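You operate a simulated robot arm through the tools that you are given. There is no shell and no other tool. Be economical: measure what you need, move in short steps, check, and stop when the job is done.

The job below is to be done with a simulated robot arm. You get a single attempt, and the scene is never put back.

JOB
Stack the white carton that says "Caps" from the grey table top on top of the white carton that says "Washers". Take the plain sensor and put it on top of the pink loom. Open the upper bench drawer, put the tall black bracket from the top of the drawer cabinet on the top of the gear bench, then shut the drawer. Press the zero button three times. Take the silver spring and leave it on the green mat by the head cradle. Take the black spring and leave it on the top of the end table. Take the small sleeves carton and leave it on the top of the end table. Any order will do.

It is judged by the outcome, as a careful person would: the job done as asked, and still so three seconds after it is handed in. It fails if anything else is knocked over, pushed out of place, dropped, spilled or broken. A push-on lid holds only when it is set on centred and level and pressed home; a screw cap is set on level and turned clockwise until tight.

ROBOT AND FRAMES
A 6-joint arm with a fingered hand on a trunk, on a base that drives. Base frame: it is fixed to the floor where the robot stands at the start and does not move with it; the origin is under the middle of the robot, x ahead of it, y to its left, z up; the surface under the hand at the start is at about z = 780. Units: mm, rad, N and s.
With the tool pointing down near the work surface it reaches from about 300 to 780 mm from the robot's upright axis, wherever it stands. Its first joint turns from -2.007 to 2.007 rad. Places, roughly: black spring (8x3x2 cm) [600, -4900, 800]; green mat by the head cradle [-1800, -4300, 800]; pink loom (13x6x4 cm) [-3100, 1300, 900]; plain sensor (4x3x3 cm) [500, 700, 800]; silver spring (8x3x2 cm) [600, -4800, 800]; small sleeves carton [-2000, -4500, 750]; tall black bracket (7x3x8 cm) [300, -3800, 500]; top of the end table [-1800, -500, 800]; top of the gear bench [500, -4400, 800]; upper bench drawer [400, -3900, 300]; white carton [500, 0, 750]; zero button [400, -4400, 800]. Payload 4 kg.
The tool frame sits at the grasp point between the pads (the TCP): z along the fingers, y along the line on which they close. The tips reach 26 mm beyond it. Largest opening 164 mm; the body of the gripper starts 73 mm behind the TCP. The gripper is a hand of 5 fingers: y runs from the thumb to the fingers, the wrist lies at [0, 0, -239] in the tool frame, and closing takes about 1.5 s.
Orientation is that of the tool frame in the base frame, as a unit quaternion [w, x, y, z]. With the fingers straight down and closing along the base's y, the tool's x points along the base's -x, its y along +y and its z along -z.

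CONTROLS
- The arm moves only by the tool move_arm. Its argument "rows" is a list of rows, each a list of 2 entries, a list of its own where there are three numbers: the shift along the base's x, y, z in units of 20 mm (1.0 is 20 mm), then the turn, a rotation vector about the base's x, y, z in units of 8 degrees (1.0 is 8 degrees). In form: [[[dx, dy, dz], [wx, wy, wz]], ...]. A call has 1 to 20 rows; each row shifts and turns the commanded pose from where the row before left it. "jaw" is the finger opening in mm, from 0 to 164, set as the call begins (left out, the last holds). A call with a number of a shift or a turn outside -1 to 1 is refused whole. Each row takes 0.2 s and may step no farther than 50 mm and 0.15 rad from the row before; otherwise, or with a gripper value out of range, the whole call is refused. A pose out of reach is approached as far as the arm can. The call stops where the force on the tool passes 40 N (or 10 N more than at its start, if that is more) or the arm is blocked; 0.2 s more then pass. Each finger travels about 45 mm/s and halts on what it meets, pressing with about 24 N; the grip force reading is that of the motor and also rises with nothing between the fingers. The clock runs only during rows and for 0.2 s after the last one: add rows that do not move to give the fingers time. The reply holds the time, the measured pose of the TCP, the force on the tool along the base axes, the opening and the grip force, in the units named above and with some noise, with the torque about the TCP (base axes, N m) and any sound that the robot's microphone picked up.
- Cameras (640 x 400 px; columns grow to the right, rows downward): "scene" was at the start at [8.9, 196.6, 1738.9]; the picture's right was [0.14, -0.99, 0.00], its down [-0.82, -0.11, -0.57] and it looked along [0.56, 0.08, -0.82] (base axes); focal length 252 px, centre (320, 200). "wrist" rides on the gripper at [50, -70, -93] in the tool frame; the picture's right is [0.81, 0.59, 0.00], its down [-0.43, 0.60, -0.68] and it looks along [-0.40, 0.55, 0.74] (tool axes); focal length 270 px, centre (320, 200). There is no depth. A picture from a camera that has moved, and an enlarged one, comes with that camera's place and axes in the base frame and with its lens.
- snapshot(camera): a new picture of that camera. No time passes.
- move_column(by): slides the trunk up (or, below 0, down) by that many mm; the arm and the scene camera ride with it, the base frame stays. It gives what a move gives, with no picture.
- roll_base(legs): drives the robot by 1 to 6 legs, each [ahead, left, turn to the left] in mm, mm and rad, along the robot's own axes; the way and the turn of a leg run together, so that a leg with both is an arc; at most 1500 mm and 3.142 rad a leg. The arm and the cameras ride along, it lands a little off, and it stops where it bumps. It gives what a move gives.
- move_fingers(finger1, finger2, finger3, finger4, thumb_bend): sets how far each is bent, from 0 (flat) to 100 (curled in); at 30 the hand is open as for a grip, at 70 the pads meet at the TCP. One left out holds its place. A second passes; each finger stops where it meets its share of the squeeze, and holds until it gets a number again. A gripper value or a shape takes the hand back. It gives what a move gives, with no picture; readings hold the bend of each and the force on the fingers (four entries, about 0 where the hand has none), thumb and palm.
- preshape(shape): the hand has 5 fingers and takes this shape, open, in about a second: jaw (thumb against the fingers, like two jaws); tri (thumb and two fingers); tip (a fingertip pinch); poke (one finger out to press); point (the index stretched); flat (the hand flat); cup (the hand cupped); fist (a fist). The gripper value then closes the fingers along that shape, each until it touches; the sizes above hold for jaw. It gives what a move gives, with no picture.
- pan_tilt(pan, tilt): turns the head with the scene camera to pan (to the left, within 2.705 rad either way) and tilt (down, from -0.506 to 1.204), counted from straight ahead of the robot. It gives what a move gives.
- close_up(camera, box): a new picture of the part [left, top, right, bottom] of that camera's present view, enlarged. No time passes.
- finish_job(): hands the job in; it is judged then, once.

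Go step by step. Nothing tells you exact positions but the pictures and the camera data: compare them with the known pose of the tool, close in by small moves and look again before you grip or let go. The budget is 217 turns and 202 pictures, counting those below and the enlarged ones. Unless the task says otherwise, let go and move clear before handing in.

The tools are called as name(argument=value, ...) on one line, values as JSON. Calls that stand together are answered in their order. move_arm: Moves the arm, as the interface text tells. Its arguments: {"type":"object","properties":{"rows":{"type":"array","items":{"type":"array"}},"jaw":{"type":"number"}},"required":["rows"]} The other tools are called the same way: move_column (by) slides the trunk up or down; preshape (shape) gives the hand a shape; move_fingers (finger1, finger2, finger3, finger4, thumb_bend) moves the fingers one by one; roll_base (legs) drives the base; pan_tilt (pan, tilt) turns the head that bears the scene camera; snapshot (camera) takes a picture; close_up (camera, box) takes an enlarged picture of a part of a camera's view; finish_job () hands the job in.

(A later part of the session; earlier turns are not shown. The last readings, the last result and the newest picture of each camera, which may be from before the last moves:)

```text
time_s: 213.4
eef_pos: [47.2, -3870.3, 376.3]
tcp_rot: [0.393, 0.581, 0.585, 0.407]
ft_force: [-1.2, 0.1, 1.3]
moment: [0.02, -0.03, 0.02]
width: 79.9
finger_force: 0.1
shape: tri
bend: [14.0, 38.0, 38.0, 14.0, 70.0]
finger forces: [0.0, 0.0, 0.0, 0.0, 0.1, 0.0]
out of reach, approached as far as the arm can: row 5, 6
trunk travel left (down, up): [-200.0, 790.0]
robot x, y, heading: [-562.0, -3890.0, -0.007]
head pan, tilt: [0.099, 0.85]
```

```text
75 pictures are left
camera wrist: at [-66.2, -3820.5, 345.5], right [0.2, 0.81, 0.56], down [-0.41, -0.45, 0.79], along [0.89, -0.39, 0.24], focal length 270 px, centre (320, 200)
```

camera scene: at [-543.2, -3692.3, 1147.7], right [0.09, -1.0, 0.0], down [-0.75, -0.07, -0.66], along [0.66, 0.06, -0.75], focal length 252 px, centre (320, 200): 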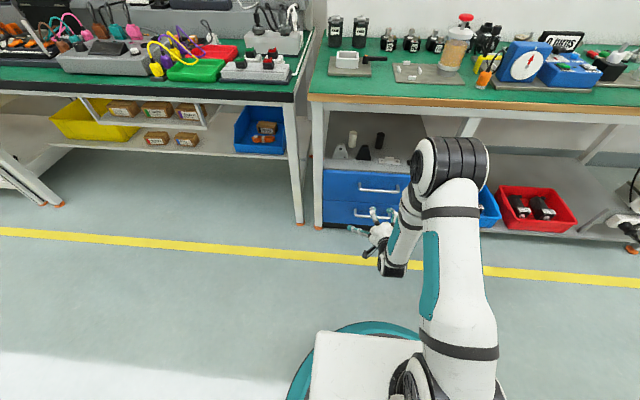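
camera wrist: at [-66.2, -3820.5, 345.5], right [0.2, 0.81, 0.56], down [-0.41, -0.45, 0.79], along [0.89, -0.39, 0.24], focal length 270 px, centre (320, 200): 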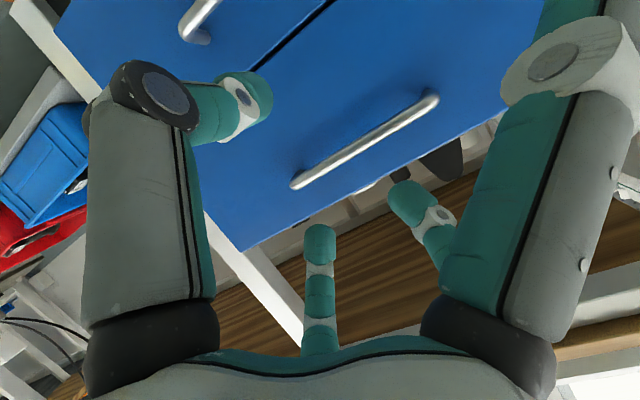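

The bar is at about x 211, z 389. Levelling the hand to horizontal and advancing with thumb below, fingers above.

move_arm(rows=[[[0, 0, 0.3], [0, -0.9, 0]], [[0, 0, 0.3], [0, -0.9, 0]], [[1, 0, 0.1], [0, -0.8, 0]], [[1, 0, 0], [0, 0, 0]], [[1, 0, 0], [0, 0, 0]], [[1, 0, 0], [0, 0, 0]], [[1, 0, 0], [0, 0, 0]], [[0.5, 0, 0], [0, 0, 0]], [[0, 0, 0], [0, 0, 0]]], jaw=64)

snapshot(camera="wrist")

close_up(camera="scene", box=[310, 150, 438, 250])

```text
time_s: 215.4
eef_pos: [205.4, -3867.7, 413.3]
tcp_rot: [0.473, 0.517, 0.523, 0.485]
ft_force: [0.3, -0.7, 0.2]
moment: [-0.04, -0.01, -0.02]
width: 64.5
finger_force: 0.0
shape: tri
bend: [14.0, 42.0, 42.0, 14.0, 70.0]
finger forces: [0.1, 0.0, 0.2, 0.0, 0.0, 0.0]
out of reach, approached as far as the arm can: row 2, 3
trunk travel left (down, up): [-200.0, 790.0]
robot x, y, heading: [-559.4, -3884.8, -0.014]
head pan, tilt: [0.099, 0.85]
```

```text
74 pictures are left
camera wrist: at [105.0, -3818.4, 352.5], right [0.03, 0.81, 0.59], down [-0.62, -0.45, 0.65], along [0.79, -0.39, 0.48], focal length 270 px, centre (320, 200)
```

wrist: 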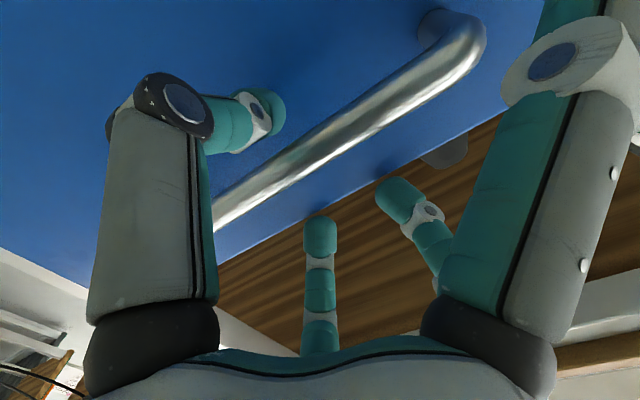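

```text
4.00 times, centred on (374, 200) of scene
camera zoom: at [-543.2, -3692.3, 1147.7], right [0.09, -1.0, 0.0], down [-0.75, -0.07, -0.66], along [0.66, 0.06, -0.75], focal length 1006 px, centre (104, 200)
```

zoom: 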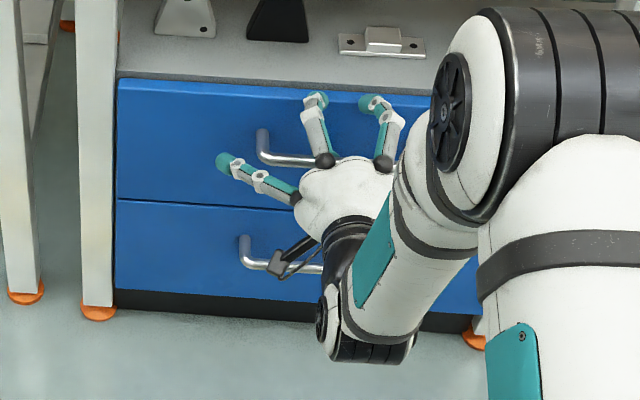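

The bar is between thumb and fingers but I'm 20 mm high. Lowering and closing.

move_arm(rows=[[[0, 0, -0.5], [0, 0, 0]], [[0, 0, -0.5], [0, 0, 0]], [[0, 0, 0], [0, 0, 0]]])

move_arm(rows=[[[0, 0, 0], [0, 0, 0]], [[0, 0, 0], [0, 0, 0]], [[0, 0, 0], [0, 0, 0]], [[0, 0, 0], [0, 0, 0]], [[0, 0, 0], [0, 0, 0]], [[0, 0, 0], [0, 0, 0]]], jaw=4)

snapshot(camera="wrist")

```text
time_s: 216.2
eef_pos: [206.0, -3867.0, 394.7]
tcp_rot: [0.474, 0.517, 0.522, 0.485]
ft_force: [-3.7, -0.6, 9.7]
moment: [-0.23, -0.41, -0.13]
width: 70.6
finger_force: 0.0
shape: tri
bend: [14.0, 42.0, 36.0, 14.0, 70.0]
finger forces: [0.1, 0.0, 10.6, 0.1, 0.0, 0.1]
trunk travel left (down, up): [-200.0, 790.0]
robot x, y, heading: [-560.6, -3886.0, -0.009]
head pan, tilt: [0.099, 0.85]
```

```text
time_s: 217.1
eef_pos: [200.3, -3872.5, 395.5]
tcp_rot: [0.475, 0.52, 0.519, 0.485]
ft_force: [-38.7, -8.7, 17.2]
moment: [0.06, -2.37, -1.0]
width: 7.4
finger_force: 0.1
shape: tri
bend: [14.0, 68.0, 49.0, 14.0, 70.0]
finger forces: [0.0, 0.1, 51.3, 0.0, 0.8, 0.0]
trunk travel left (down, up): [-200.0, 790.0]
robot x, y, heading: [-562.5, -3888.0, -0.011]
head pan, tilt: [0.099, 0.85]
stopped in row 4: the force on the tool passed its limit at 45 N (the readings are from after the stop); the commanded pose is now the measured one
```

```text
72 pictures are left
camera wrist: at [100.6, -3821.6, 333.9], right [0.04, 0.8, 0.59], down [-0.62, -0.44, 0.64], along [0.78, -0.4, 0.49], focal length 270 px, centre (320, 200)
```

wrist: 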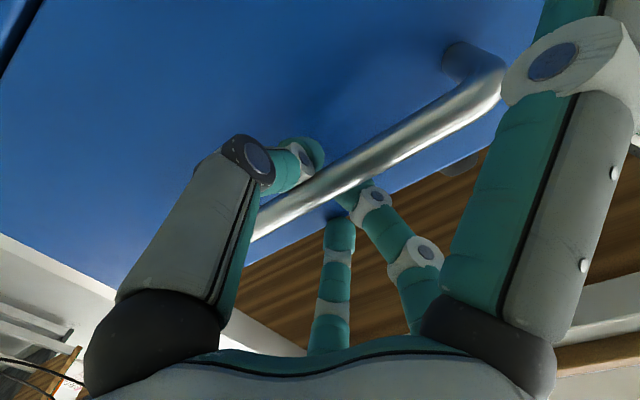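

The bar is between thumb and fingers, but one finger is pressing the face. Easing back 8 mm while closing.

move_arm(rows=[[[-0.4, 0, 0], [0, 0, 0]], [[0, 0, 0], [0, 0, 0]], [[0, 0, 0], [0, 0, 0]], [[0, 0, 0], [0, 0, 0]]])

snapshot(camera="wrist")

```text
time_s: 218.1
eef_pos: [193.6, -3866.8, 390.2]
tcp_rot: [0.471, 0.52, 0.524, 0.483]
ft_force: [4.4, 7.8, -12.1]
moment: [0.06, 0.07, -0.02]
width: 6.6
finger_force: 24.0
shape: tri
bend: [27.0, 70.0, 86.0, 27.0, 72.0]
finger forces: [0.0, 3.6, 0.0, 0.0, 27.4, 0.0]
trunk travel left (down, up): [-200.0, 790.0]
robot x, y, heading: [-559.2, -3887.0, -0.006]
head pan, tilt: [0.099, 0.85]
```

```text
71 pictures are left
camera wrist: at [93.9, -3817.9, 329.5], right [0.04, 0.81, 0.59], down [-0.62, -0.45, 0.65], along [0.79, -0.39, 0.48], focal length 270 px, centre (320, 200)
```

wrist: 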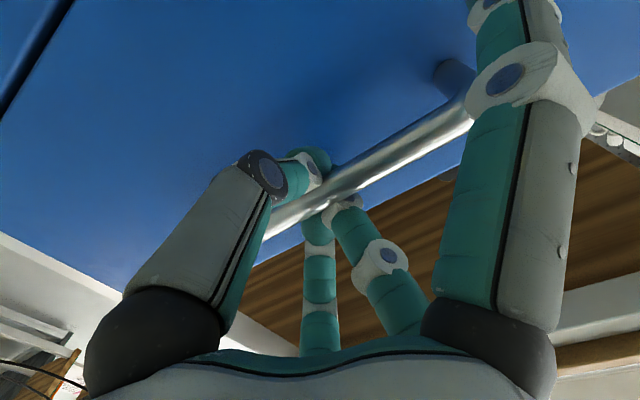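

The bar is caged. Pulling the drawer open.

move_arm(rows=[[[-0.5, 0, 0], [0, 0, 0]], [[-0.5, 0, 0], [0, 0, 0]], [[-0.7, 0, 0], [0, 0, 0]], [[-0.8, 0, 0], [0, 0, 0]], [[-0.8, 0, 0], [0, 0, 0]], [[-0.8, 0, 0], [0, 0, 0]], [[-0.8, 0, 0], [0, 0, 0]], [[-0.8, 0, 0], [0, 0, 0]], [[-0.8, 0, 0], [0, 0, 0]], [[-0.8, 0, 0], [0, 0, 0]], [[0, 0, 0], [0, 0, 0]]])

snapshot(camera="scene")

```text
time_s: 219.7
eef_pos: [117.2, -3867.8, 396.1]
tcp_rot: [0.463, 0.527, 0.53, 0.477]
ft_force: [-0.3, 2.3, -22.8]
moment: [-0.06, 0.08, 0.05]
width: 4.4
finger_force: 23.8
shape: tri
bend: [28.0, 70.0, 86.0, 28.0, 73.0]
finger forces: [0.1, 14.9, 0.0, 0.0, 32.9, 0.0]
out of reach, approached as far as the arm can: row 6, 7, 8
trunk travel left (down, up): [-200.0, 790.0]
robot x, y, heading: [-563.1, -3888.7, -0.01]
head pan, tilt: [0.099, 0.85]
stopped in row 8: the force on the tool passed its limit at 42 N (the readings are from after the stop); the commanded pose is now the measured one
```

```text
70 pictures are left
camera scene: at [-542.1, -3692.2, 1147.8], right [0.09, -1.0, 0.0], down [-0.75, -0.07, -0.66], along [0.66, 0.06, -0.75], focal length 252 px, centre (320, 200)
```

scene: 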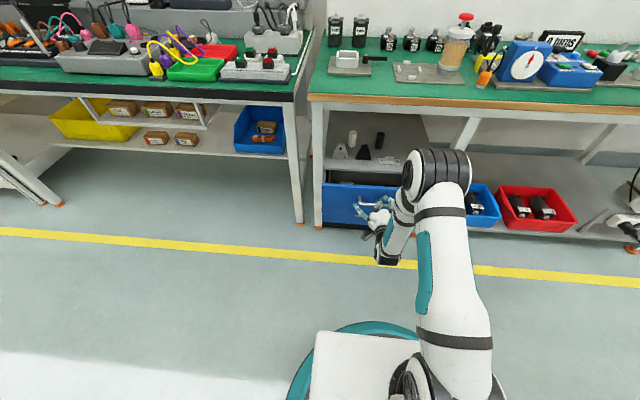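

The drawer slides; it's about 76 mm out. Using the base to pull it further.

roll_base(legs=[[-110, 0, 0]])

close_up(camera="scene", box=[300, 130, 428, 250])

```text
time_s: 220.9
eef_pos: [10.2, -3868.4, 398.0]
tcp_rot: [0.466, 0.526, 0.529, 0.476]
ft_force: [1.5, 9.7, -33.0]
moment: [0.12, 0.09, 0.06]
width: 4.5
finger_force: 24.6
shape: tri
bend: [28.0, 70.0, 86.0, 28.0, 71.0]
finger forces: [0.0, 11.7, 0.0, 0.0, 39.5, 0.0]
trunk travel left (down, up): [-200.0, 790.0]
robot x, y, heading: [-674.9, -3884.4, -0.01]
head pan, tilt: [0.099, 0.85]
```

```text
3.33 times, centred on (364, 190) of scene
camera zoom: at [-650.4, -3690.9, 1147.5], right [0.09, -1.0, 0.0], down [-0.75, -0.07, -0.66], along [0.66, 0.06, -0.75], focal length 838 px, centre (173, 233)
```

zoom: 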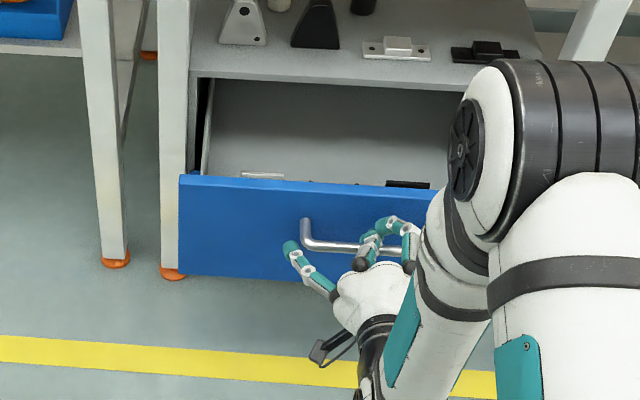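

Drawer is clearly open (~185 mm). Releasing the handle and backing the hand away.

move_arm(rows=[[[0, 0, 0], [0, 0, 0]], [[0, 0, 0], [0, 0, 0]], [[0, 0, 0], [0, 0, 0]], [[0, 0, 0], [0, 0, 0]], [[0, 0, 0], [0, 0, 0]], [[-0.5, 0, 0], [0, 0, 0]], [[-1, 0, 0], [0, 0, 0]], [[-1, 0, 0], [0, 0, 0]], [[-1, 0, 0], [0, 0, 0]]], jaw=90)

close_up(camera="scene", box=[300, 130, 428, 250])

```text
time_s: 222.9
eef_pos: [-17.7, -3866.0, 427.8]
tcp_rot: [0.463, 0.528, 0.53, 0.474]
ft_force: [0.8, -1.0, 0.2]
moment: [0.01, 0.0, 0.01]
width: 89.5
finger_force: 0.0
shape: tri
bend: [14.0, 35.0, 35.0, 14.0, 70.0]
finger forces: [0.0, 0.0, 0.1, 0.0, 0.0, 0.0]
out of reach, approached as far as the arm can: row 7, 8, 9
trunk travel left (down, up): [-200.0, 790.0]
robot x, y, heading: [-670.5, -3885.9, -0.007]
head pan, tilt: [0.099, 0.85]
```

```text
3.33 times, centred on (364, 190) of scene
camera zoom: at [-652.9, -3691.3, 1147.7], right [0.09, -1.0, 0.0], down [-0.75, -0.07, -0.66], along [0.66, 0.06, -0.75], focal length 838 px, centre (173, 233)
```

zoom: 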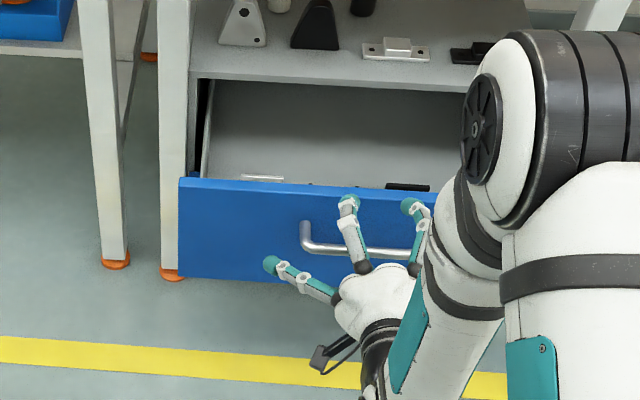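

Released. Backing off, then reorienting the hand for a sideways grip on the bracket (thumb right, fingers left, pitched down).

roll_base(legs=[[-120, 0, 0]])

move_column(by=160)

move_arm(rows=[[[0, 0, 0], [-1, 0, 0]], [[0, 0, 0], [-1, 0, 0]], [[0, 0, 0], [-1, 0, 0]], [[0, 0, 0], [-1, 0, 0]], [[0, 0, 0], [-1, 0, 0]], [[0, 0, 0], [-1, 0, 0]], [[0, 0, 0], [-1, 0, 0]], [[0, 0, 0], [-1, 0, 0]], [[0, 0, 0], [-1, 0, 0]], [[0, 0, 0], [-1, 0, 0]], [[0, 0, 0], [-1, 0, 0]], [[0, 0, 0], [-0.25, 0, 0]], [[0, 0, 0], [0, 1, 0]], [[0, 0, 0], [0, 1, 0]], [[0, 0, 0], [0, 1, 0]], [[0, 0, 0], [0, 1, 0]], [[0, 0, 0], [0, 0.4, 0]], [[0, 0, 0], [0, 0, 0]]])

move_fingers(finger1=100, finger2=40, finger3=40, finger4=14, thumb_bend=40)

snapshot(camera="wrist")

snapshot(camera="scene")

```text
time_s: 224.2
eef_pos: [-138.7, -3863.7, 427.1]
tcp_rot: [0.463, 0.527, 0.532, 0.475]
ft_force: [-0.2, -0.1, 0.7]
moment: [0.02, 0.0, 0.03]
width: 89.8
finger_force: 0.0
shape: tri
bend: [14.0, 35.0, 35.0, 14.0, 70.0]
finger forces: [0.0, 0.1, 0.0, 0.0, 0.0, 0.0]
trunk travel left (down, up): [-200.0, 790.0]
robot x, y, heading: [-789.9, -3885.8, -0.014]
head pan, tilt: [0.099, 0.85]
```

```text
time_s: 226.0
eef_pos: [-139.9, -3863.7, 586.9]
tcp_rot: [0.464, 0.527, 0.53, 0.475]
ft_force: [-0.2, 0.4, 0.3]
moment: [0.0, 0.05, 0.03]
width: 89.9
finger_force: 0.1
shape: tri
bend: [14.0, 35.0, 35.0, 14.0, 70.0]
finger forces: [0.1, 0.0, 0.0, 0.0, 0.0, 0.0]
trunk travel left (down, up): [-360.0, 630.0]
robot x, y, heading: [-793.7, -3884.2, -0.01]
head pan, tilt: [0.099, 0.85]
```

```text
time_s: 229.8
eef_pos: [-98.4, -3860.0, 612.0]
tcp_rot: [0.453, 0.031, 0.89, -0.051]
ft_force: [-0.8, 0.6, 0.0]
moment: [0.01, 0.01, 0.0]
width: 89.8
finger_force: 0.0
shape: tri
bend: [14.0, 35.0, 35.0, 14.0, 70.0]
finger forces: [0.1, 0.0, 0.0, 0.1, 0.0, 0.0]
out of reach, approached as far as the arm can: row 5, 6, 7, 8, 9, 10, 11
trunk travel left (down, up): [-360.0, 630.0]
robot x, y, heading: [-792.8, -3883.3, -0.01]
head pan, tilt: [0.099, 0.85]
```

```text
time_s: 230.8
eef_pos: [-97.9, -3860.3, 611.8]
tcp_rot: [0.453, 0.032, 0.889, -0.053]
ft_force: [-0.9, 0.2, -0.5]
moment: [0.04, -0.02, -0.02]
width: 84.0
finger_force: 0.0
shape: fingers
bend: [100.0, 40.0, 40.0, 14.0, 40.0]
finger forces: [0.0, 0.0, 0.0, 0.0, 0.1, 0.0]
trunk travel left (down, up): [-360.0, 630.0]
robot x, y, heading: [-789.2, -3885.1, -0.008]
head pan, tilt: [0.099, 0.85]
```

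```text
67 pictures are left
camera wrist: at [-210.6, -3917.3, 630.4], right [-0.42, 0.59, -0.69], down [-0.23, 0.67, 0.71], along [0.88, 0.45, -0.14], focal length 270 px, centre (320, 200)
```

wrist: 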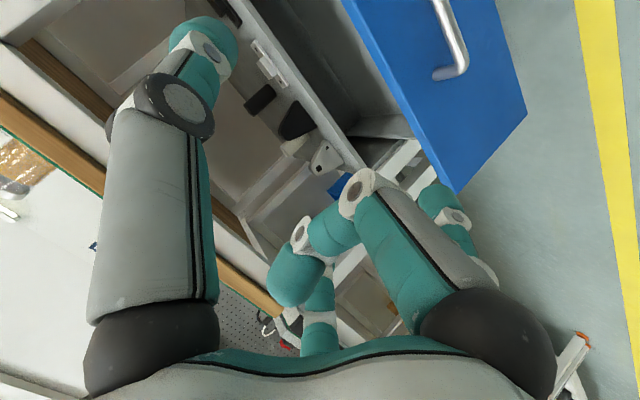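

```text
66 pictures are left
camera scene: at [-774.5, -3689.9, 1307.7], right [0.09, -1.0, 0.0], down [-0.75, -0.07, -0.66], along [0.66, 0.06, -0.75], focal length 252 px, centre (320, 200)
```

scene: 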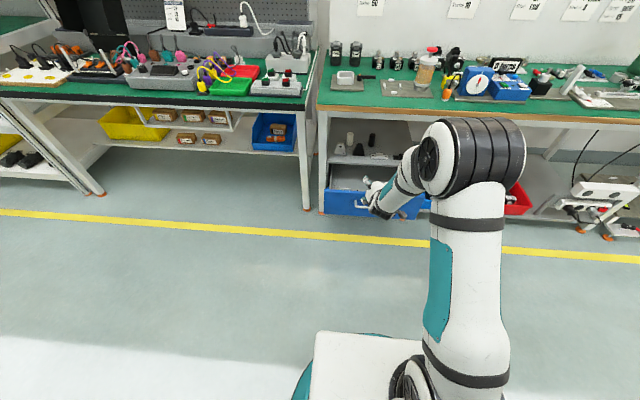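

C curls nicely out of the way. Correcting small yaw/roll, retracting slightly and lowering, then driving in.

move_arm(rows=[[[-0.6, 0, -0.8], [0, 0, 0.6]], [[-0.6, 0, -0.8], [0.45, 0, 0.5]], [[-0.6, 0, -0.9], [0, 0, 0]], [[-0.6, 0, -0.9], [0, 0, 0]], [[-0.6, 0, -0.9], [0, 0, 0]], [[0, 0, -0.8], [0, 0, 0]], [[0, 0, 0], [0, 0, 0]]])

roll_base(legs=[[380, 0, 0.01]])

snapshot(camera="wrist")

close_up(camera="scene", box=[290, 180, 450, 280])

```text
time_s: 232.4
eef_pos: [-160.3, -3858.7, 509.2]
tcp_rot: [0.455, -0.023, 0.89, 0.011]
ft_force: [0.1, -0.8, -0.2]
moment: [0.02, 0.0, 0.01]
width: 84.0
finger_force: 0.1
shape: fingers
bend: [100.0, 40.0, 40.0, 14.0, 40.0]
finger forces: [0.1, 0.0, 0.0, 0.0, 0.0, 0.0]
trunk travel left (down, up): [-360.0, 630.0]
robot x, y, heading: [-793.6, -3881.5, -0.006]
head pan, tilt: [0.099, 0.85]
```

```text
time_s: 234.8
eef_pos: [223.5, -3857.6, 509.1]
tcp_rot: [0.456, -0.026, 0.889, 0.013]
ft_force: [-0.4, -0.3, 0.5]
moment: [0.01, -0.02, 0.02]
width: 83.8
finger_force: 0.1
shape: fingers
bend: [100.0, 40.0, 40.0, 14.0, 40.0]
finger forces: [0.0, 0.1, 0.1, 0.1, 0.0, 0.0]
trunk travel left (down, up): [-360.0, 630.0]
robot x, y, heading: [-409.8, -3882.8, -0.003]
head pan, tilt: [0.099, 0.85]
```

```text
65 pictures are left
camera wrist: at [122.6, -3934.0, 522.8], right [-0.51, 0.56, -0.66], down [-0.33, 0.58, 0.75], along [0.8, 0.59, -0.11], focal length 270 px, centre (320, 200)
```

wrist: 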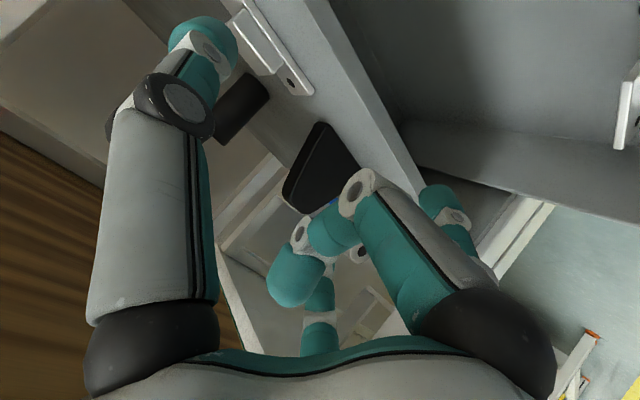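

```text
4.00 times, centred on (370, 230) of scene
camera zoom: at [-391.2, -3692.7, 1307.7], right [0.09, -1.0, 0.0], down [-0.75, -0.07, -0.66], along [0.66, 0.06, -0.75], focal length 1006 px, centre (120, 80)
```

zoom: 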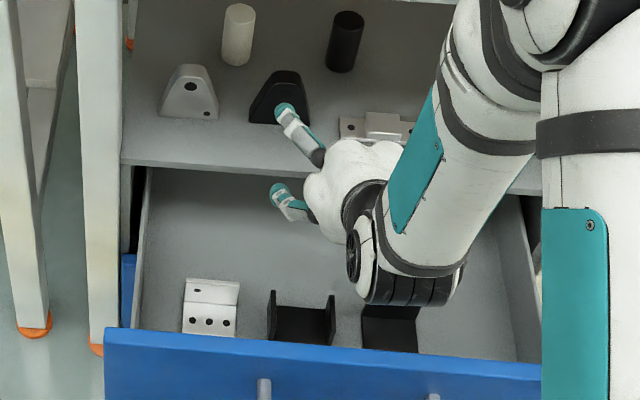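

Lining up laterally with the bracket and narrowing the fingers so they don't touch the white bracket.

move_fingers(finger1=100, finger2=49, finger3=49, finger4=14, thumb_bend=49)

move_arm(rows=[[[0, 1, 0], [0, 0, 0]], [[0, 1, 0], [0, 0, 0]], [[0, 0.85, -0.4], [0, 0, 0]], [[0.8, 0, 0], [0, 0, 0]], [[0.8, 0, 0], [0, 0, 0]], [[0, 0, 0], [0, 0, 0]]])

snapshot(camera="wrist")

close_up(camera="scene", box=[306, 180, 402, 240])

```text
time_s: 235.8
eef_pos: [224.1, -3858.7, 509.3]
tcp_rot: [0.456, -0.025, 0.89, 0.013]
ft_force: [0.2, -0.3, 0.2]
moment: [0.01, 0.01, -0.01]
width: 71.8
finger_force: 0.1
shape: fingers
bend: [100.0, 49.0, 49.0, 14.0, 49.0]
finger forces: [0.1, 0.0, 0.0, 0.0, 0.0, 0.1]
trunk travel left (down, up): [-360.0, 630.0]
robot x, y, heading: [-407.8, -3889.4, -0.004]
head pan, tilt: [0.099, 0.85]
```

```text
time_s: 237.2
eef_pos: [257.3, -3801.7, 502.9]
tcp_rot: [0.455, -0.026, 0.89, 0.013]
ft_force: [0.3, 0.3, 0.1]
moment: [0.0, -0.01, -0.01]
width: 72.0
finger_force: 0.0
shape: fingers
bend: [100.0, 49.0, 49.0, 14.0, 49.0]
finger forces: [0.0, 0.1, 0.0, 0.0, 0.0, 0.0]
trunk travel left (down, up): [-360.0, 630.0]
robot x, y, heading: [-409.0, -3887.6, -0.007]
head pan, tilt: [0.099, 0.85]
```

```text
63 pictures are left
camera wrist: at [155.6, -3877.1, 516.2], right [-0.51, 0.56, -0.66], down [-0.33, 0.58, 0.75], along [0.8, 0.59, -0.11], focal length 270 px, centre (320, 200)
```

wrist: 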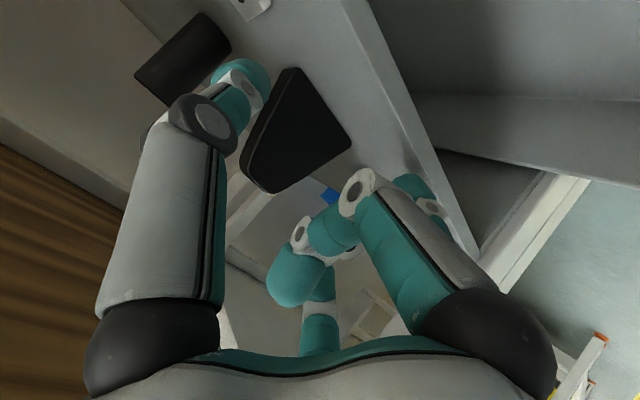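

```text
6.67 times, centred on (354, 210) of scene
camera zoom: at [-391.0, -3692.7, 1307.7], right [0.09, -1.0, 0.0], down [-0.75, -0.07, -0.66], along [0.66, 0.06, -0.75], focal length 1677 px, centre (93, 133)
```

zoom: 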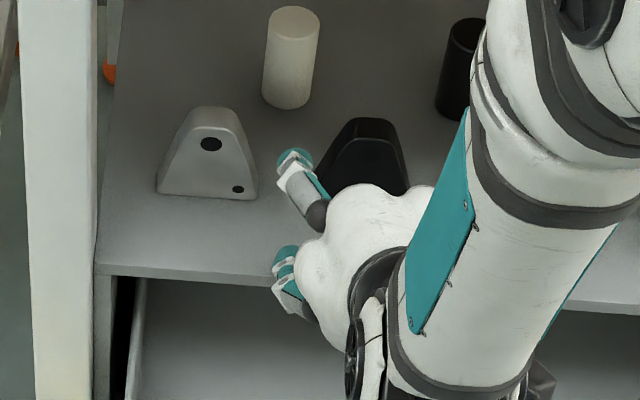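

The bracket is centred at y≈-3804. Advancing so thumb and fingers straddle it.

move_arm(rows=[[[0.8, -0.1, 0], [0, 0, 0]], [[0.7, 0, 0], [0, 0, 0]], [[0.6, 0, 0], [0, 0, 0]], [[0.5, 0, 0], [0, 0, 0]], [[0, 0, 0], [0, 0, 0]]])

snapshot(camera="wrist")

close_up(camera="scene", box=[306, 180, 402, 240])

```text
time_s: 238.4
eef_pos: [309.1, -3803.7, 501.5]
tcp_rot: [0.455, -0.025, 0.89, 0.012]
ft_force: [-0.4, 0.6, -0.8]
moment: [0.0, 0.02, -0.02]
width: 71.7
finger_force: 0.1
shape: fingers
bend: [100.0, 49.0, 49.0, 14.0, 49.0]
finger forces: [0.0, 0.0, 0.0, 0.1, 0.0, 0.1]
trunk travel left (down, up): [-360.0, 630.0]
robot x, y, heading: [-406.1, -3888.6, -0.008]
head pan, tilt: [0.099, 0.85]
```

```text
61 pictures are left
camera wrist: at [207.2, -3879.5, 516.0], right [-0.51, 0.56, -0.66], down [-0.33, 0.58, 0.75], along [0.8, 0.59, -0.11], focal length 270 px, centre (320, 200)
```

wrist: 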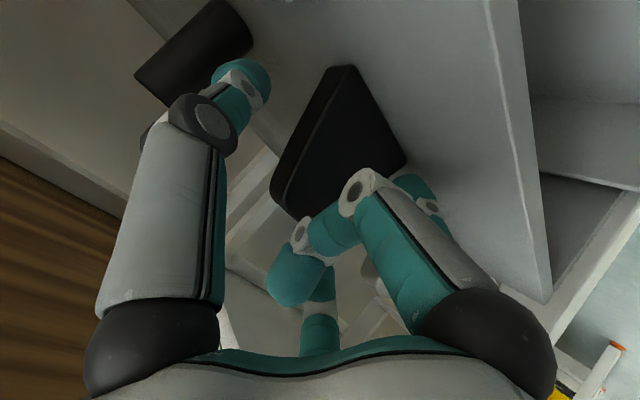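

```text
6.67 times, centred on (354, 210) of scene
camera zoom: at [-391.0, -3692.7, 1307.7], right [0.09, -1.0, 0.0], down [-0.75, -0.07, -0.66], along [0.66, 0.06, -0.75], focal length 1677 px, centre (93, 133)
```

zoom: 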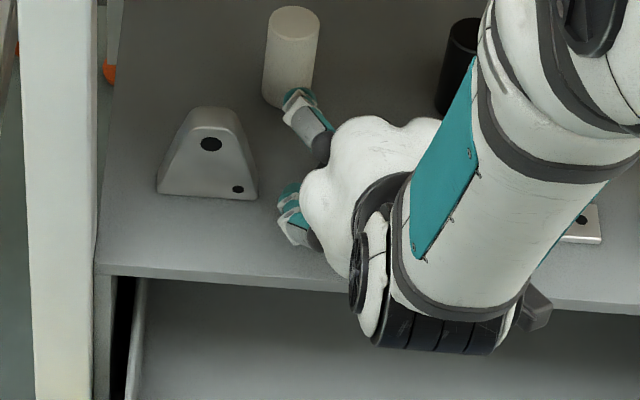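

Straddling it. Closing thumb and two fingers.

move_fingers(finger2=68, finger3=68, thumb_bend=68)

snapshot(camera="wrist")

```text
time_s: 239.4
eef_pos: [308.6, -3803.4, 502.5]
tcp_rot: [0.456, -0.026, 0.889, 0.013]
ft_force: [0.2, -2.4, 2.2]
moment: [-0.05, -0.07, -0.06]
width: 60.0
finger_force: 13.4
shape: fingers
bend: [100.0, 57.0, 62.0, 14.0, 60.0]
finger forces: [0.1, 6.2, 6.5, 0.0, 14.2, 0.0]
trunk travel left (down, up): [-360.0, 630.0]
robot x, y, heading: [-406.3, -3890.9, -0.006]
head pan, tilt: [0.099, 0.85]
```

```text
59 pictures are left
camera wrist: at [207.1, -3879.6, 516.3], right [-0.5, 0.56, -0.66], down [-0.33, 0.58, 0.75], along [0.8, 0.59, -0.11], focal length 270 px, centre (320, 200)
```

wrist: 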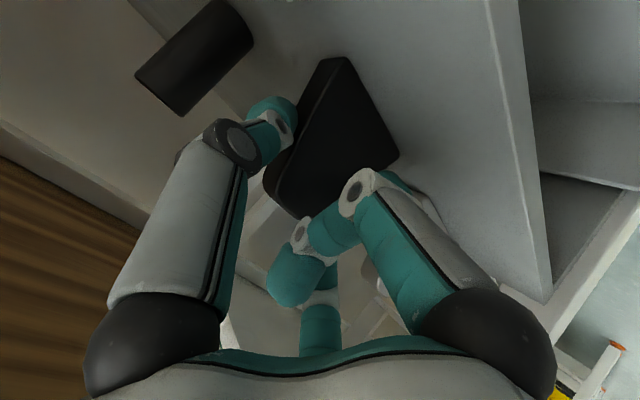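

Good contact on all three. Lifting a little to test.

move_arm(rows=[[[0, 0, 0.3], [0, 0, 0]], [[0, 0, 0.4], [0, 0, 0]], [[0, 0, 0.4], [0, 0, 0]], [[0, 0, 0], [0, 0, 0]]])

snapshot(camera="wrist")

```text
time_s: 240.4
eef_pos: [308.5, -3802.5, 524.0]
tcp_rot: [0.455, -0.027, 0.89, 0.014]
ft_force: [0.1, 0.2, -2.1]
moment: [-0.02, 0.02, -0.01]
width: 59.5
finger_force: 12.4
shape: fingers
bend: [100.0, 57.0, 62.0, 14.0, 60.0]
finger forces: [0.1, 5.8, 6.7, 0.0, 11.7, 0.0]
trunk travel left (down, up): [-360.0, 630.0]
robot x, y, heading: [-409.9, -3886.7, -0.003]
head pan, tilt: [0.099, 0.85]
```

```text
58 pictures are left
camera wrist: at [207.2, -3878.7, 537.6], right [-0.51, 0.56, -0.66], down [-0.33, 0.58, 0.75], along [0.8, 0.59, -0.11], focal length 270 px, centre (320, 200)
```

wrist: 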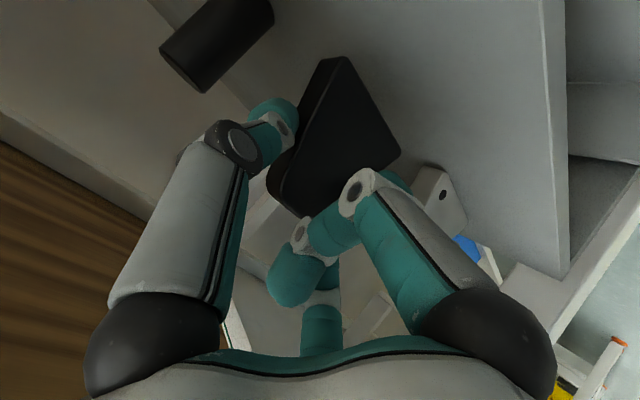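

Bracket is held. Backing out with the base, then raising the trunk above bench level.

roll_base(legs=[[-310, 0, 0.005]])

move_column(by=360)

pan_tilt(pan=-0.1, tilt=0.75)

snapshot(camera="scene")

```text
time_s: 242.5
eef_pos: [-5.4, -3797.4, 525.2]
tcp_rot: [0.455, -0.029, 0.89, 0.014]
ft_force: [-0.2, 0.6, -1.3]
moment: [0.03, 0.02, -0.03]
width: 59.7
finger_force: 11.8
shape: fingers
bend: [100.0, 57.0, 62.0, 14.0, 60.0]
finger forces: [0.0, 5.7, 6.7, 0.0, 11.9, 0.0]
trunk travel left (down, up): [-360.0, 630.0]
robot x, y, heading: [-722.7, -3884.2, 0.001]
head pan, tilt: [0.099, 0.85]
```

```text
time_s: 246.0
eef_pos: [-5.1, -3797.6, 883.7]
tcp_rot: [0.456, -0.029, 0.89, 0.015]
ft_force: [-0.7, 0.1, -1.9]
moment: [-0.01, 0.01, 0.0]
width: 59.3
finger_force: 12.3
shape: fingers
bend: [100.0, 57.0, 62.0, 14.0, 60.0]
finger forces: [0.0, 5.7, 6.7, 0.1, 11.8, 0.0]
trunk travel left (down, up): [-720.0, 270.0]
robot x, y, heading: [-720.4, -3885.6, 0.004]
head pan, tilt: [0.099, 0.85]
```

```text
time_s: 246.8
eef_pos: [-4.5, -3795.8, 884.1]
tcp_rot: [0.455, -0.029, 0.89, 0.015]
ft_force: [-0.1, -0.2, -2.5]
moment: [0.01, 0.05, 0.01]
width: 59.7
finger_force: 12.7
shape: fingers
bend: [100.0, 57.0, 62.0, 14.0, 60.0]
finger forces: [0.0, 5.7, 6.7, 0.1, 11.8, 0.1]
trunk travel left (down, up): [-720.0, 270.0]
robot x, y, heading: [-719.4, -3885.6, 0.005]
head pan, tilt: [-0.099, 0.75]
```

```text
57 pictures are left
camera scene: at [-700.5, -3708.3, 1675.7], right [-0.09, -1.0, 0.0], down [-0.68, 0.06, -0.73], along [0.73, -0.07, -0.68], focal length 252 px, centre (320, 200)
```

scene: 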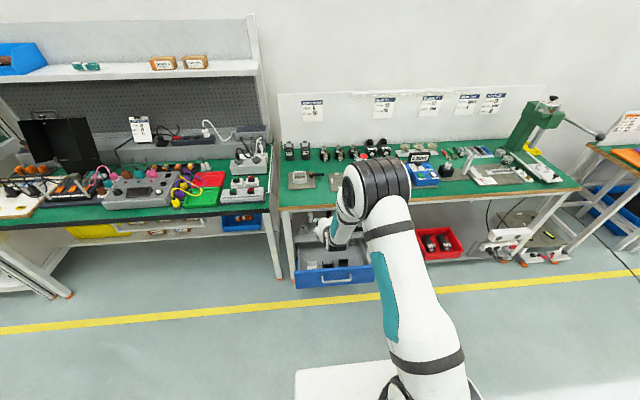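

Driving forward so the bracket is over the free strip at the bench's front, between the plates.

roll_base(legs=[[250, -42, 0]])

close_up(camera="scene", box=[260, 150, 420, 270])

snapshot(camera="wrist")

```text
time_s: 248.6
eef_pos: [241.8, -3840.0, 883.2]
tcp_rot: [0.455, -0.028, 0.89, 0.014]
ft_force: [-0.2, 0.7, -1.5]
moment: [0.02, 0.05, 0.01]
width: 59.4
finger_force: 12.0
shape: fingers
bend: [100.0, 57.0, 62.0, 14.0, 60.0]
finger forces: [0.1, 5.8, 6.7, 0.0, 11.6, 0.1]
trunk travel left (down, up): [-720.0, 270.0]
robot x, y, heading: [-474.7, -3930.1, 0.003]
head pan, tilt: [-0.099, 0.75]
```

```text
3.33 times, centred on (340, 210) of scene
camera zoom: at [-453.0, -3750.6, 1675.7], right [-0.1, -1.0, 0.0], down [-0.68, 0.07, -0.73], along [0.73, -0.07, -0.68], focal length 838 px, centre (253, 167)
```

zoom: 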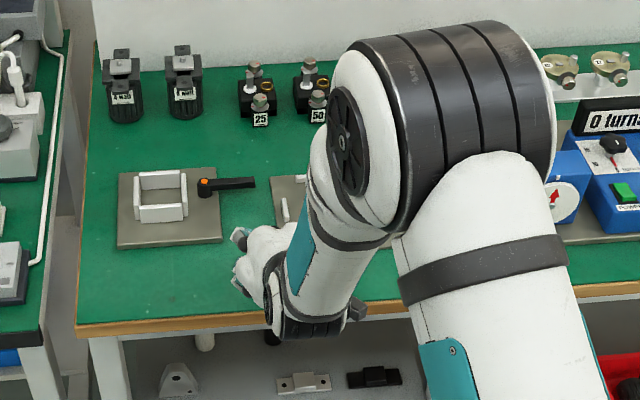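

```text
55 pictures are left
camera wrist: at [140.9, -3917.2, 897.0], right [-0.51, 0.56, -0.66], down [-0.33, 0.58, 0.75], along [0.79, 0.6, -0.11], focal length 270 px, centre (320, 200)
```

wrist: 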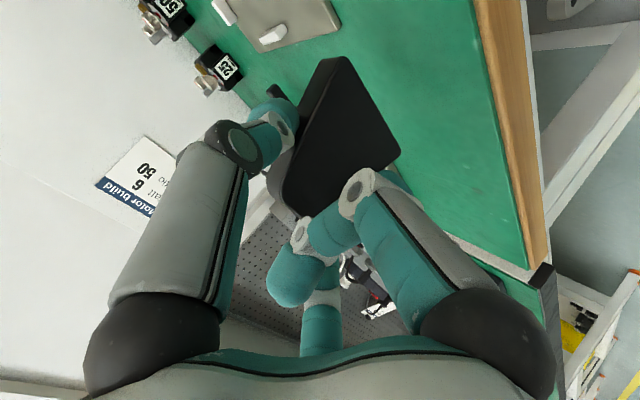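

Clear green surface below the bracket. Lowering gently.

move_arm(rows=[[[0, 0, -0.6], [0, 0, 0]], [[0, 0, -0.5], [0, 0, 0]], [[0, 0, -0.4], [0, 0, 0]], [[0, 0, 0], [0, 0, 0]]])

snapshot(camera="wrist")

```text
time_s: 249.6
eef_pos: [243.0, -3841.5, 854.2]
tcp_rot: [0.455, -0.029, 0.89, 0.014]
ft_force: [-0.3, 0.4, -2.5]
moment: [0.0, 0.04, -0.03]
width: 59.6
finger_force: 12.2
shape: fingers
bend: [100.0, 57.0, 62.0, 14.0, 60.0]
finger forces: [0.1, 5.7, 6.7, 0.0, 11.7, 0.0]
trunk travel left (down, up): [-720.0, 270.0]
robot x, y, heading: [-475.0, -3928.4, -0.001]
head pan, tilt: [-0.099, 0.75]
```

```text
54 pictures are left
camera wrist: at [141.1, -3917.2, 867.8], right [-0.51, 0.56, -0.66], down [-0.33, 0.58, 0.75], along [0.79, 0.6, -0.11], focal length 270 px, centre (320, 200)
```

wrist: 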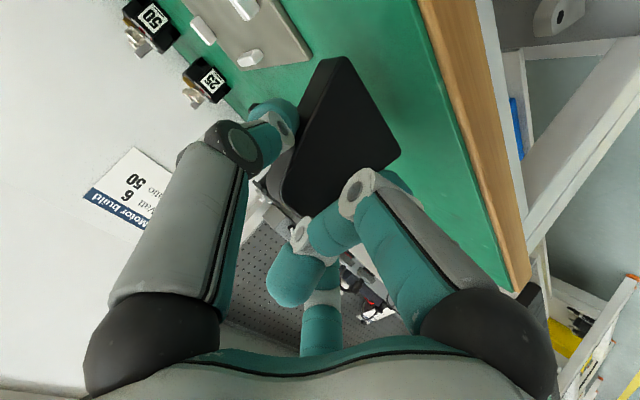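

move_arm(rows=[[[0, 0, -0.3], [0, 0, 0]], [[0, 0, -0.2], [0, 0, 0]], [[0, 0, -0.15], [0, 0, 0]], [[0, 0, 0], [0, 0, 0]]])

```text
time_s: 250.6
eef_pos: [241.5, -3840.2, 841.9]
tcp_rot: [0.455, -0.029, 0.89, 0.014]
ft_force: [0.4, -0.2, -2.0]
moment: [-0.03, 0.06, 0.02]
width: 59.4
finger_force: 11.9
shape: fingers
bend: [100.0, 57.0, 62.0, 14.0, 60.0]
finger forces: [0.0, 5.8, 6.6, 0.0, 11.8, 0.0]
trunk travel left (down, up): [-720.0, 270.0]
robot x, y, heading: [-472.4, -3930.1, 0.009]
head pan, tilt: [-0.099, 0.75]
```

No contact yet; continuing in small steps.

move_arm(rows=[[[0, 0, -0.2], [0, 0, 0]], [[0, 0, -0.2], [0, 0, 0]], [[0, 0, -0.15], [0, 0, 0]], [[0, 0, 0], [0, 0, 0]]])

snapshot(camera="wrist")

```text
time_s: 251.6
eef_pos: [242.0, -3841.2, 833.4]
tcp_rot: [0.46, -0.029, 0.887, 0.015]
ft_force: [-2.3, -1.5, 25.9]
moment: [-0.29, -0.51, 0.17]
width: 59.7
finger_force: 18.9
shape: fingers
bend: [100.0, 57.0, 61.0, 14.0, 60.0]
finger forces: [0.0, 8.2, 9.9, 0.1, 20.3, 0.1]
trunk travel left (down, up): [-720.0, 270.0]
robot x, y, heading: [-478.2, -3925.5, -0.001]
head pan, tilt: [-0.099, 0.75]
```

```text
53 pictures are left
camera wrist: at [141.3, -3917.5, 846.4], right [-0.5, 0.56, -0.66], down [-0.34, 0.58, 0.74], along [0.79, 0.6, -0.1], focal length 270 px, centre (320, 200)
```

wrist: 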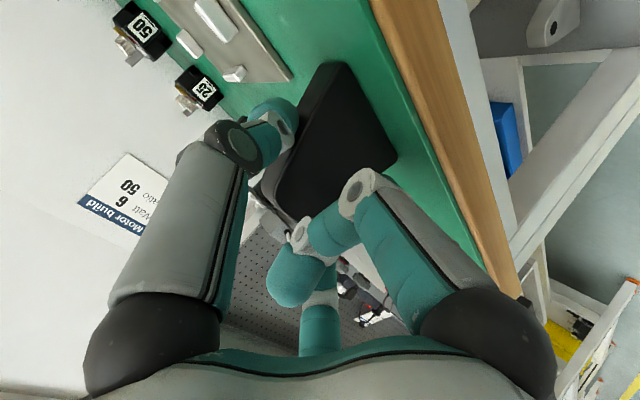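

Down on the bench. Easing the pressure and releasing.

move_arm(rows=[[[0, 0, 0.1], [0, 0, 0]], [[0, 0, 0], [0, 0, 0]]])

move_fingers(finger2=48, finger3=48, thumb_bend=48)

move_arm(rows=[[[-0.6, 0, 0.1], [0, 0, 0]], [[-0.8, 0, 0.2], [0, 0, 0]], [[-1, 0, 0.2], [0, 0, 0]], [[-1, 0, 0.4], [0, 0, 0]], [[-1, 0, 0.5], [0, 0, 0]]])

snapshot(camera="wrist")

close_up(camera="scene", box=[260, 150, 420, 270])

```text
time_s: 252.2
eef_pos: [241.2, -3840.9, 833.8]
tcp_rot: [0.457, -0.028, 0.889, 0.014]
ft_force: [3.0, -0.8, 23.2]
moment: [-0.26, -0.55, 0.14]
width: 59.7
finger_force: 17.9
shape: fingers
bend: [100.0, 57.0, 61.0, 14.0, 60.0]
finger forces: [0.0, 7.5, 9.3, 0.0, 19.6, 0.0]
trunk travel left (down, up): [-720.0, 270.0]
robot x, y, heading: [-472.6, -3929.5, -0.0]
head pan, tilt: [-0.099, 0.75]
```

```text
time_s: 253.2
eef_pos: [242.2, -3841.1, 829.7]
tcp_rot: [0.455, -0.028, 0.89, 0.014]
ft_force: [-0.1, -0.1, 0.1]
moment: [-0.02, 0.01, -0.01]
width: 73.2
finger_force: 0.1
shape: fingers
bend: [100.0, 48.0, 48.0, 14.0, 48.0]
finger forces: [0.0, 0.0, 0.1, 0.0, 0.0, 0.1]
trunk travel left (down, up): [-720.0, 270.0]
robot x, y, heading: [-471.9, -3929.2, 0.008]
head pan, tilt: [-0.099, 0.75]
```

```text
time_s: 254.4
eef_pos: [154.1, -3840.0, 860.0]
tcp_rot: [0.455, -0.028, 0.89, 0.013]
ft_force: [-0.3, 0.1, 1.5]
moment: [0.04, -0.01, 0.0]
width: 73.2
finger_force: 0.0
shape: fingers
bend: [100.0, 48.0, 48.0, 14.0, 48.0]
finger forces: [0.0, 0.1, 0.0, 0.0, 0.0, 0.0]
trunk travel left (down, up): [-720.0, 270.0]
robot x, y, heading: [-475.5, -3928.1, -0.003]
head pan, tilt: [-0.099, 0.75]
```

```text
52 pictures are left
camera wrist: at [52.0, -3916.4, 873.3], right [-0.51, 0.56, -0.66], down [-0.33, 0.58, 0.75], along [0.79, 0.6, -0.11], focal length 270 px, centre (320, 200)
```

wrist: 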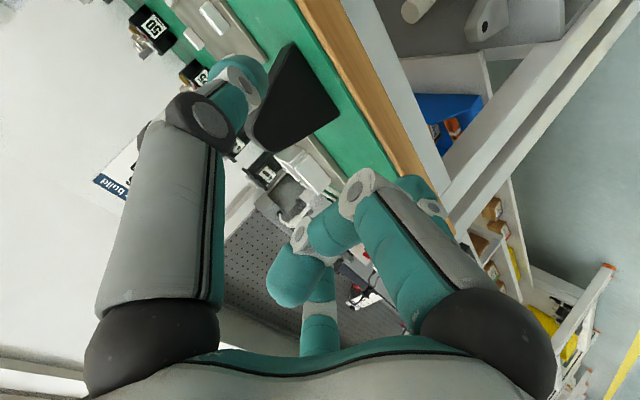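

```text
3.33 times, centred on (340, 210) of scene
camera zoom: at [-454.9, -3750.5, 1675.7], right [-0.1, -1.0, 0.0], down [-0.68, 0.07, -0.73], along [0.73, -0.07, -0.68], focal length 838 px, centre (253, 167)
```

zoom: 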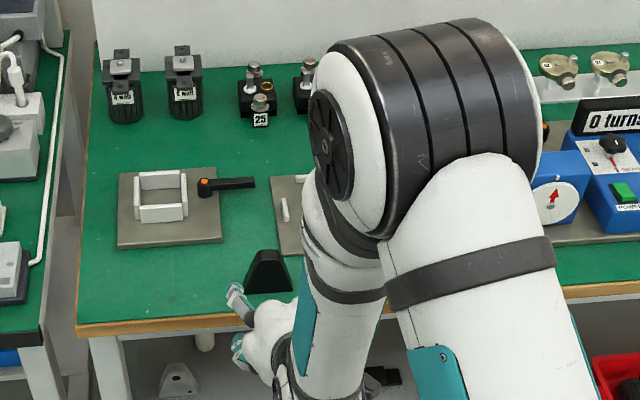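

The bracket stands on the bench. Now to shut the drawer: back off, level and close the hand, lower the trunk.

roll_base(legs=[[-330, -40, 0]])

preshape(shape="jaw")

move_arm(rows=[[[0.5, 0, -0.6], [0, -1, 0]], [[0.5, 0, -0.6], [0, -1, 0]], [[0.5, 0, -0.6], [0, -1, 0]], [[0, 0, -0.6], [0, -1, 0]], [[0, 0, -0.6], [0, -0.4, 0]], [[0, 0, -0.5], [0, 0, 0]], [[0, 0, 0], [0, 0, 0]]], jaw=0)

move_column(by=-400)

snapshot(camera="scene")

```text
time_s: 256.6
eef_pos: [-183.3, -3879.8, 860.6]
tcp_rot: [0.456, -0.029, 0.89, 0.014]
ft_force: [-0.5, 0.0, -0.6]
moment: [0.04, 0.01, 0.0]
width: 73.3
finger_force: 0.2
shape: fingers
bend: [100.0, 48.0, 48.0, 14.0, 48.0]
finger forces: [0.0, 0.0, 0.0, 0.0, 0.0, 0.1]
trunk travel left (down, up): [-720.0, 270.0]
robot x, y, heading: [-808.7, -3971.8, 0.005]
head pan, tilt: [-0.099, 0.75]
```

```text
time_s: 257.5
eef_pos: [-182.7, -3880.5, 859.2]
tcp_rot: [0.456, -0.03, 0.889, 0.014]
ft_force: [0.8, 0.4, 0.2]
moment: [0.0, 0.01, 0.0]
width: 163.7
finger_force: 0.1
shape: jaw
bend: [30.0, 30.0, 30.0, 30.0, 30.0]
finger forces: [0.0, 0.0, 0.1, 0.0, 0.0, 0.0]
trunk travel left (down, up): [-720.0, 270.0]
robot x, y, heading: [-810.0, -3969.9, 0.007]
head pan, tilt: [-0.099, 0.75]
```

```text
time_s: 259.1
eef_pos: [-69.5, -3864.0, 798.9]
tcp_rot: [0.701, -0.032, 0.712, 0.004]
ft_force: [-0.6, -0.3, 0.9]
moment: [0.0, 0.02, -0.01]
width: 21.7
finger_force: 0.0
shape: jaw
bend: [59.0, 59.0, 59.0, 59.0, 70.0]
finger forces: [0.0, 0.0, 0.0, 0.0, 0.0, 0.1]
out of reach, approached as far as the arm can: row 4, 5, 6
trunk travel left (down, up): [-720.0, 270.0]
robot x, y, heading: [-811.1, -3971.3, 0.002]
head pan, tilt: [-0.099, 0.75]
```

```text
time_s: 262.9
eef_pos: [-70.2, -3862.5, 399.6]
tcp_rot: [0.701, -0.033, 0.713, 0.005]
ft_force: [-0.3, -0.6, -0.3]
moment: [-0.04, -0.03, -0.02]
width: 0.0
finger_force: 23.8
shape: jaw
bend: [70.0, 70.0, 70.0, 70.0, 70.0]
finger forces: [0.0, 0.0, 0.0, 0.1, 0.0, 0.0]
trunk travel left (down, up): [-320.0, 670.0]
robot x, y, heading: [-810.5, -3969.0, 0.004]
head pan, tilt: [-0.099, 0.75]
```

```text
50 pictures are left
camera scene: at [-790.5, -3791.3, 1275.8], right [-0.1, -1.0, 0.0], down [-0.68, 0.07, -0.73], along [0.73, -0.07, -0.68], focal length 252 px, centre (320, 200)
```

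scene: 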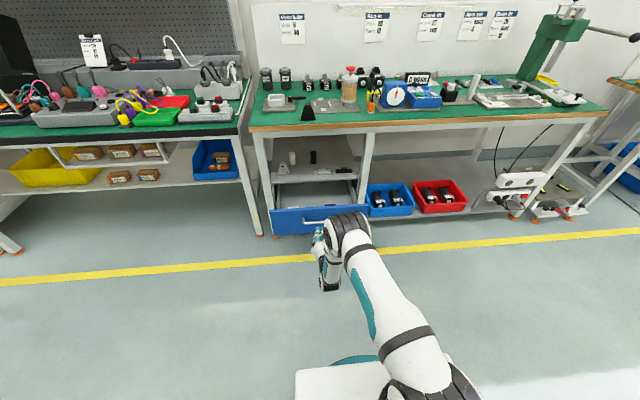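

The closed hand is level with the handle. Pushing by driving forward.

move_arm(rows=[[[0, -0.3, -0.4], [0, 0, 0]], [[0, 0, 0], [0, 0, 0]]])

roll_base(legs=[[200, 0, 0]])

close_up(camera="scene", box=[240, 110, 440, 270])

```text
time_s: 263.5
eef_pos: [-68.8, -3870.3, 391.4]
tcp_rot: [0.701, -0.032, 0.713, 0.005]
ft_force: [-0.1, -0.6, -0.2]
moment: [-0.01, 0.0, 0.0]
width: 0.0
finger_force: 24.1
shape: jaw
bend: [70.0, 70.0, 70.0, 70.0, 70.0]
finger forces: [0.0, 0.0, 0.0, 0.0, 0.0, 0.0]
trunk travel left (down, up): [-320.0, 670.0]
robot x, y, heading: [-815.5, -3969.2, 0.003]
head pan, tilt: [-0.099, 0.75]
```

```text
time_s: 265.1
eef_pos: [131.9, -3871.3, 392.7]
tcp_rot: [0.701, -0.03, 0.713, 0.003]
ft_force: [-0.2, -0.1, -0.7]
moment: [-0.05, 0.06, -0.01]
width: 0.0
finger_force: 23.8
shape: jaw
bend: [70.0, 70.0, 70.0, 70.0, 70.0]
finger forces: [0.1, 0.0, 0.0, 0.0, 0.0, 0.1]
trunk travel left (down, up): [-320.0, 670.0]
robot x, y, heading: [-610.4, -3972.3, 0.001]
head pan, tilt: [-0.099, 0.75]
```

```text
2.50 times, centred on (340, 190) of scene
camera zoom: at [-589.8, -3791.1, 1275.8], right [-0.1, -0.99, 0.0], down [-0.68, 0.07, -0.73], along [0.73, -0.07, -0.68], focal length 629 px, centre (270, 225)
```

zoom: 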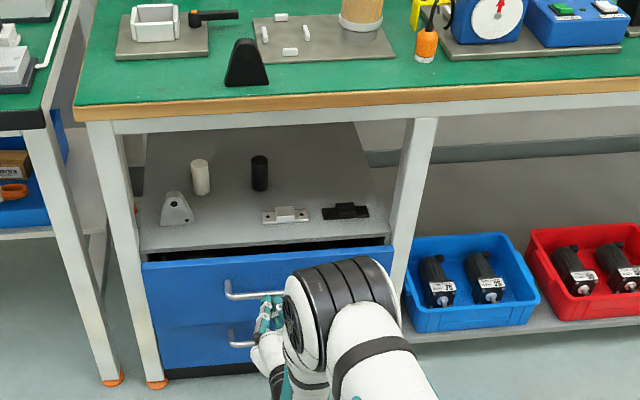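

Nearly shut. Pushing the rest with the arm.

move_arm(rows=[[[0.6, 0, 0], [0, 0, 0]], [[0.6, 0, 0], [0, 0, 0]], [[0.6, 0, 0], [0, 0, 0]], [[0.5, 0, 0], [0, 0, 0]], [[0.4, 0, 0], [0, 0, 0]], [[0.4, 0, 0], [0, 0, 0]], [[0, 0, 0], [0, 0, 0]]])

close_up(camera="scene", box=[270, 180, 410, 270])

```text
time_s: 265.9
eef_pos: [159.0, -3871.3, 388.6]
tcp_rot: [0.699, -0.031, 0.714, 0.003]
ft_force: [-7.4, -0.7, 1.1]
moment: [0.02, -0.05, -0.02]
width: 0.4
finger_force: 23.8
shape: jaw
bend: [70.0, 70.0, 70.0, 70.0, 70.0]
finger forces: [0.0, 0.0, 0.0, 0.0, 0.1, 0.0]
trunk travel left (down, up): [-320.0, 670.0]
robot x, y, heading: [-612.9, -3975.6, -0.001]
head pan, tilt: [-0.099, 0.75]
stopped in row 3: the force on the tool passed its limit at 55 N (the readings are from after the stop); the commanded pose is now the measured one
```

```text
4.44 times, centred on (340, 225) of scene
camera zoom: at [-591.0, -3791.2, 1275.8], right [-0.1, -0.99, 0.0], down [-0.68, 0.07, -0.73], along [0.73, -0.07, -0.68], focal length 1118 px, centre (231, 89)
```

zoom: 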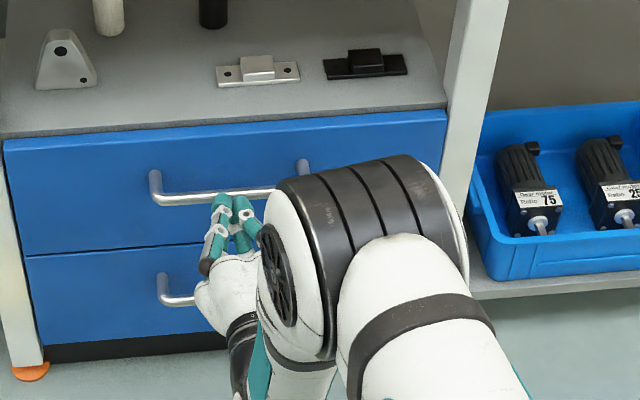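

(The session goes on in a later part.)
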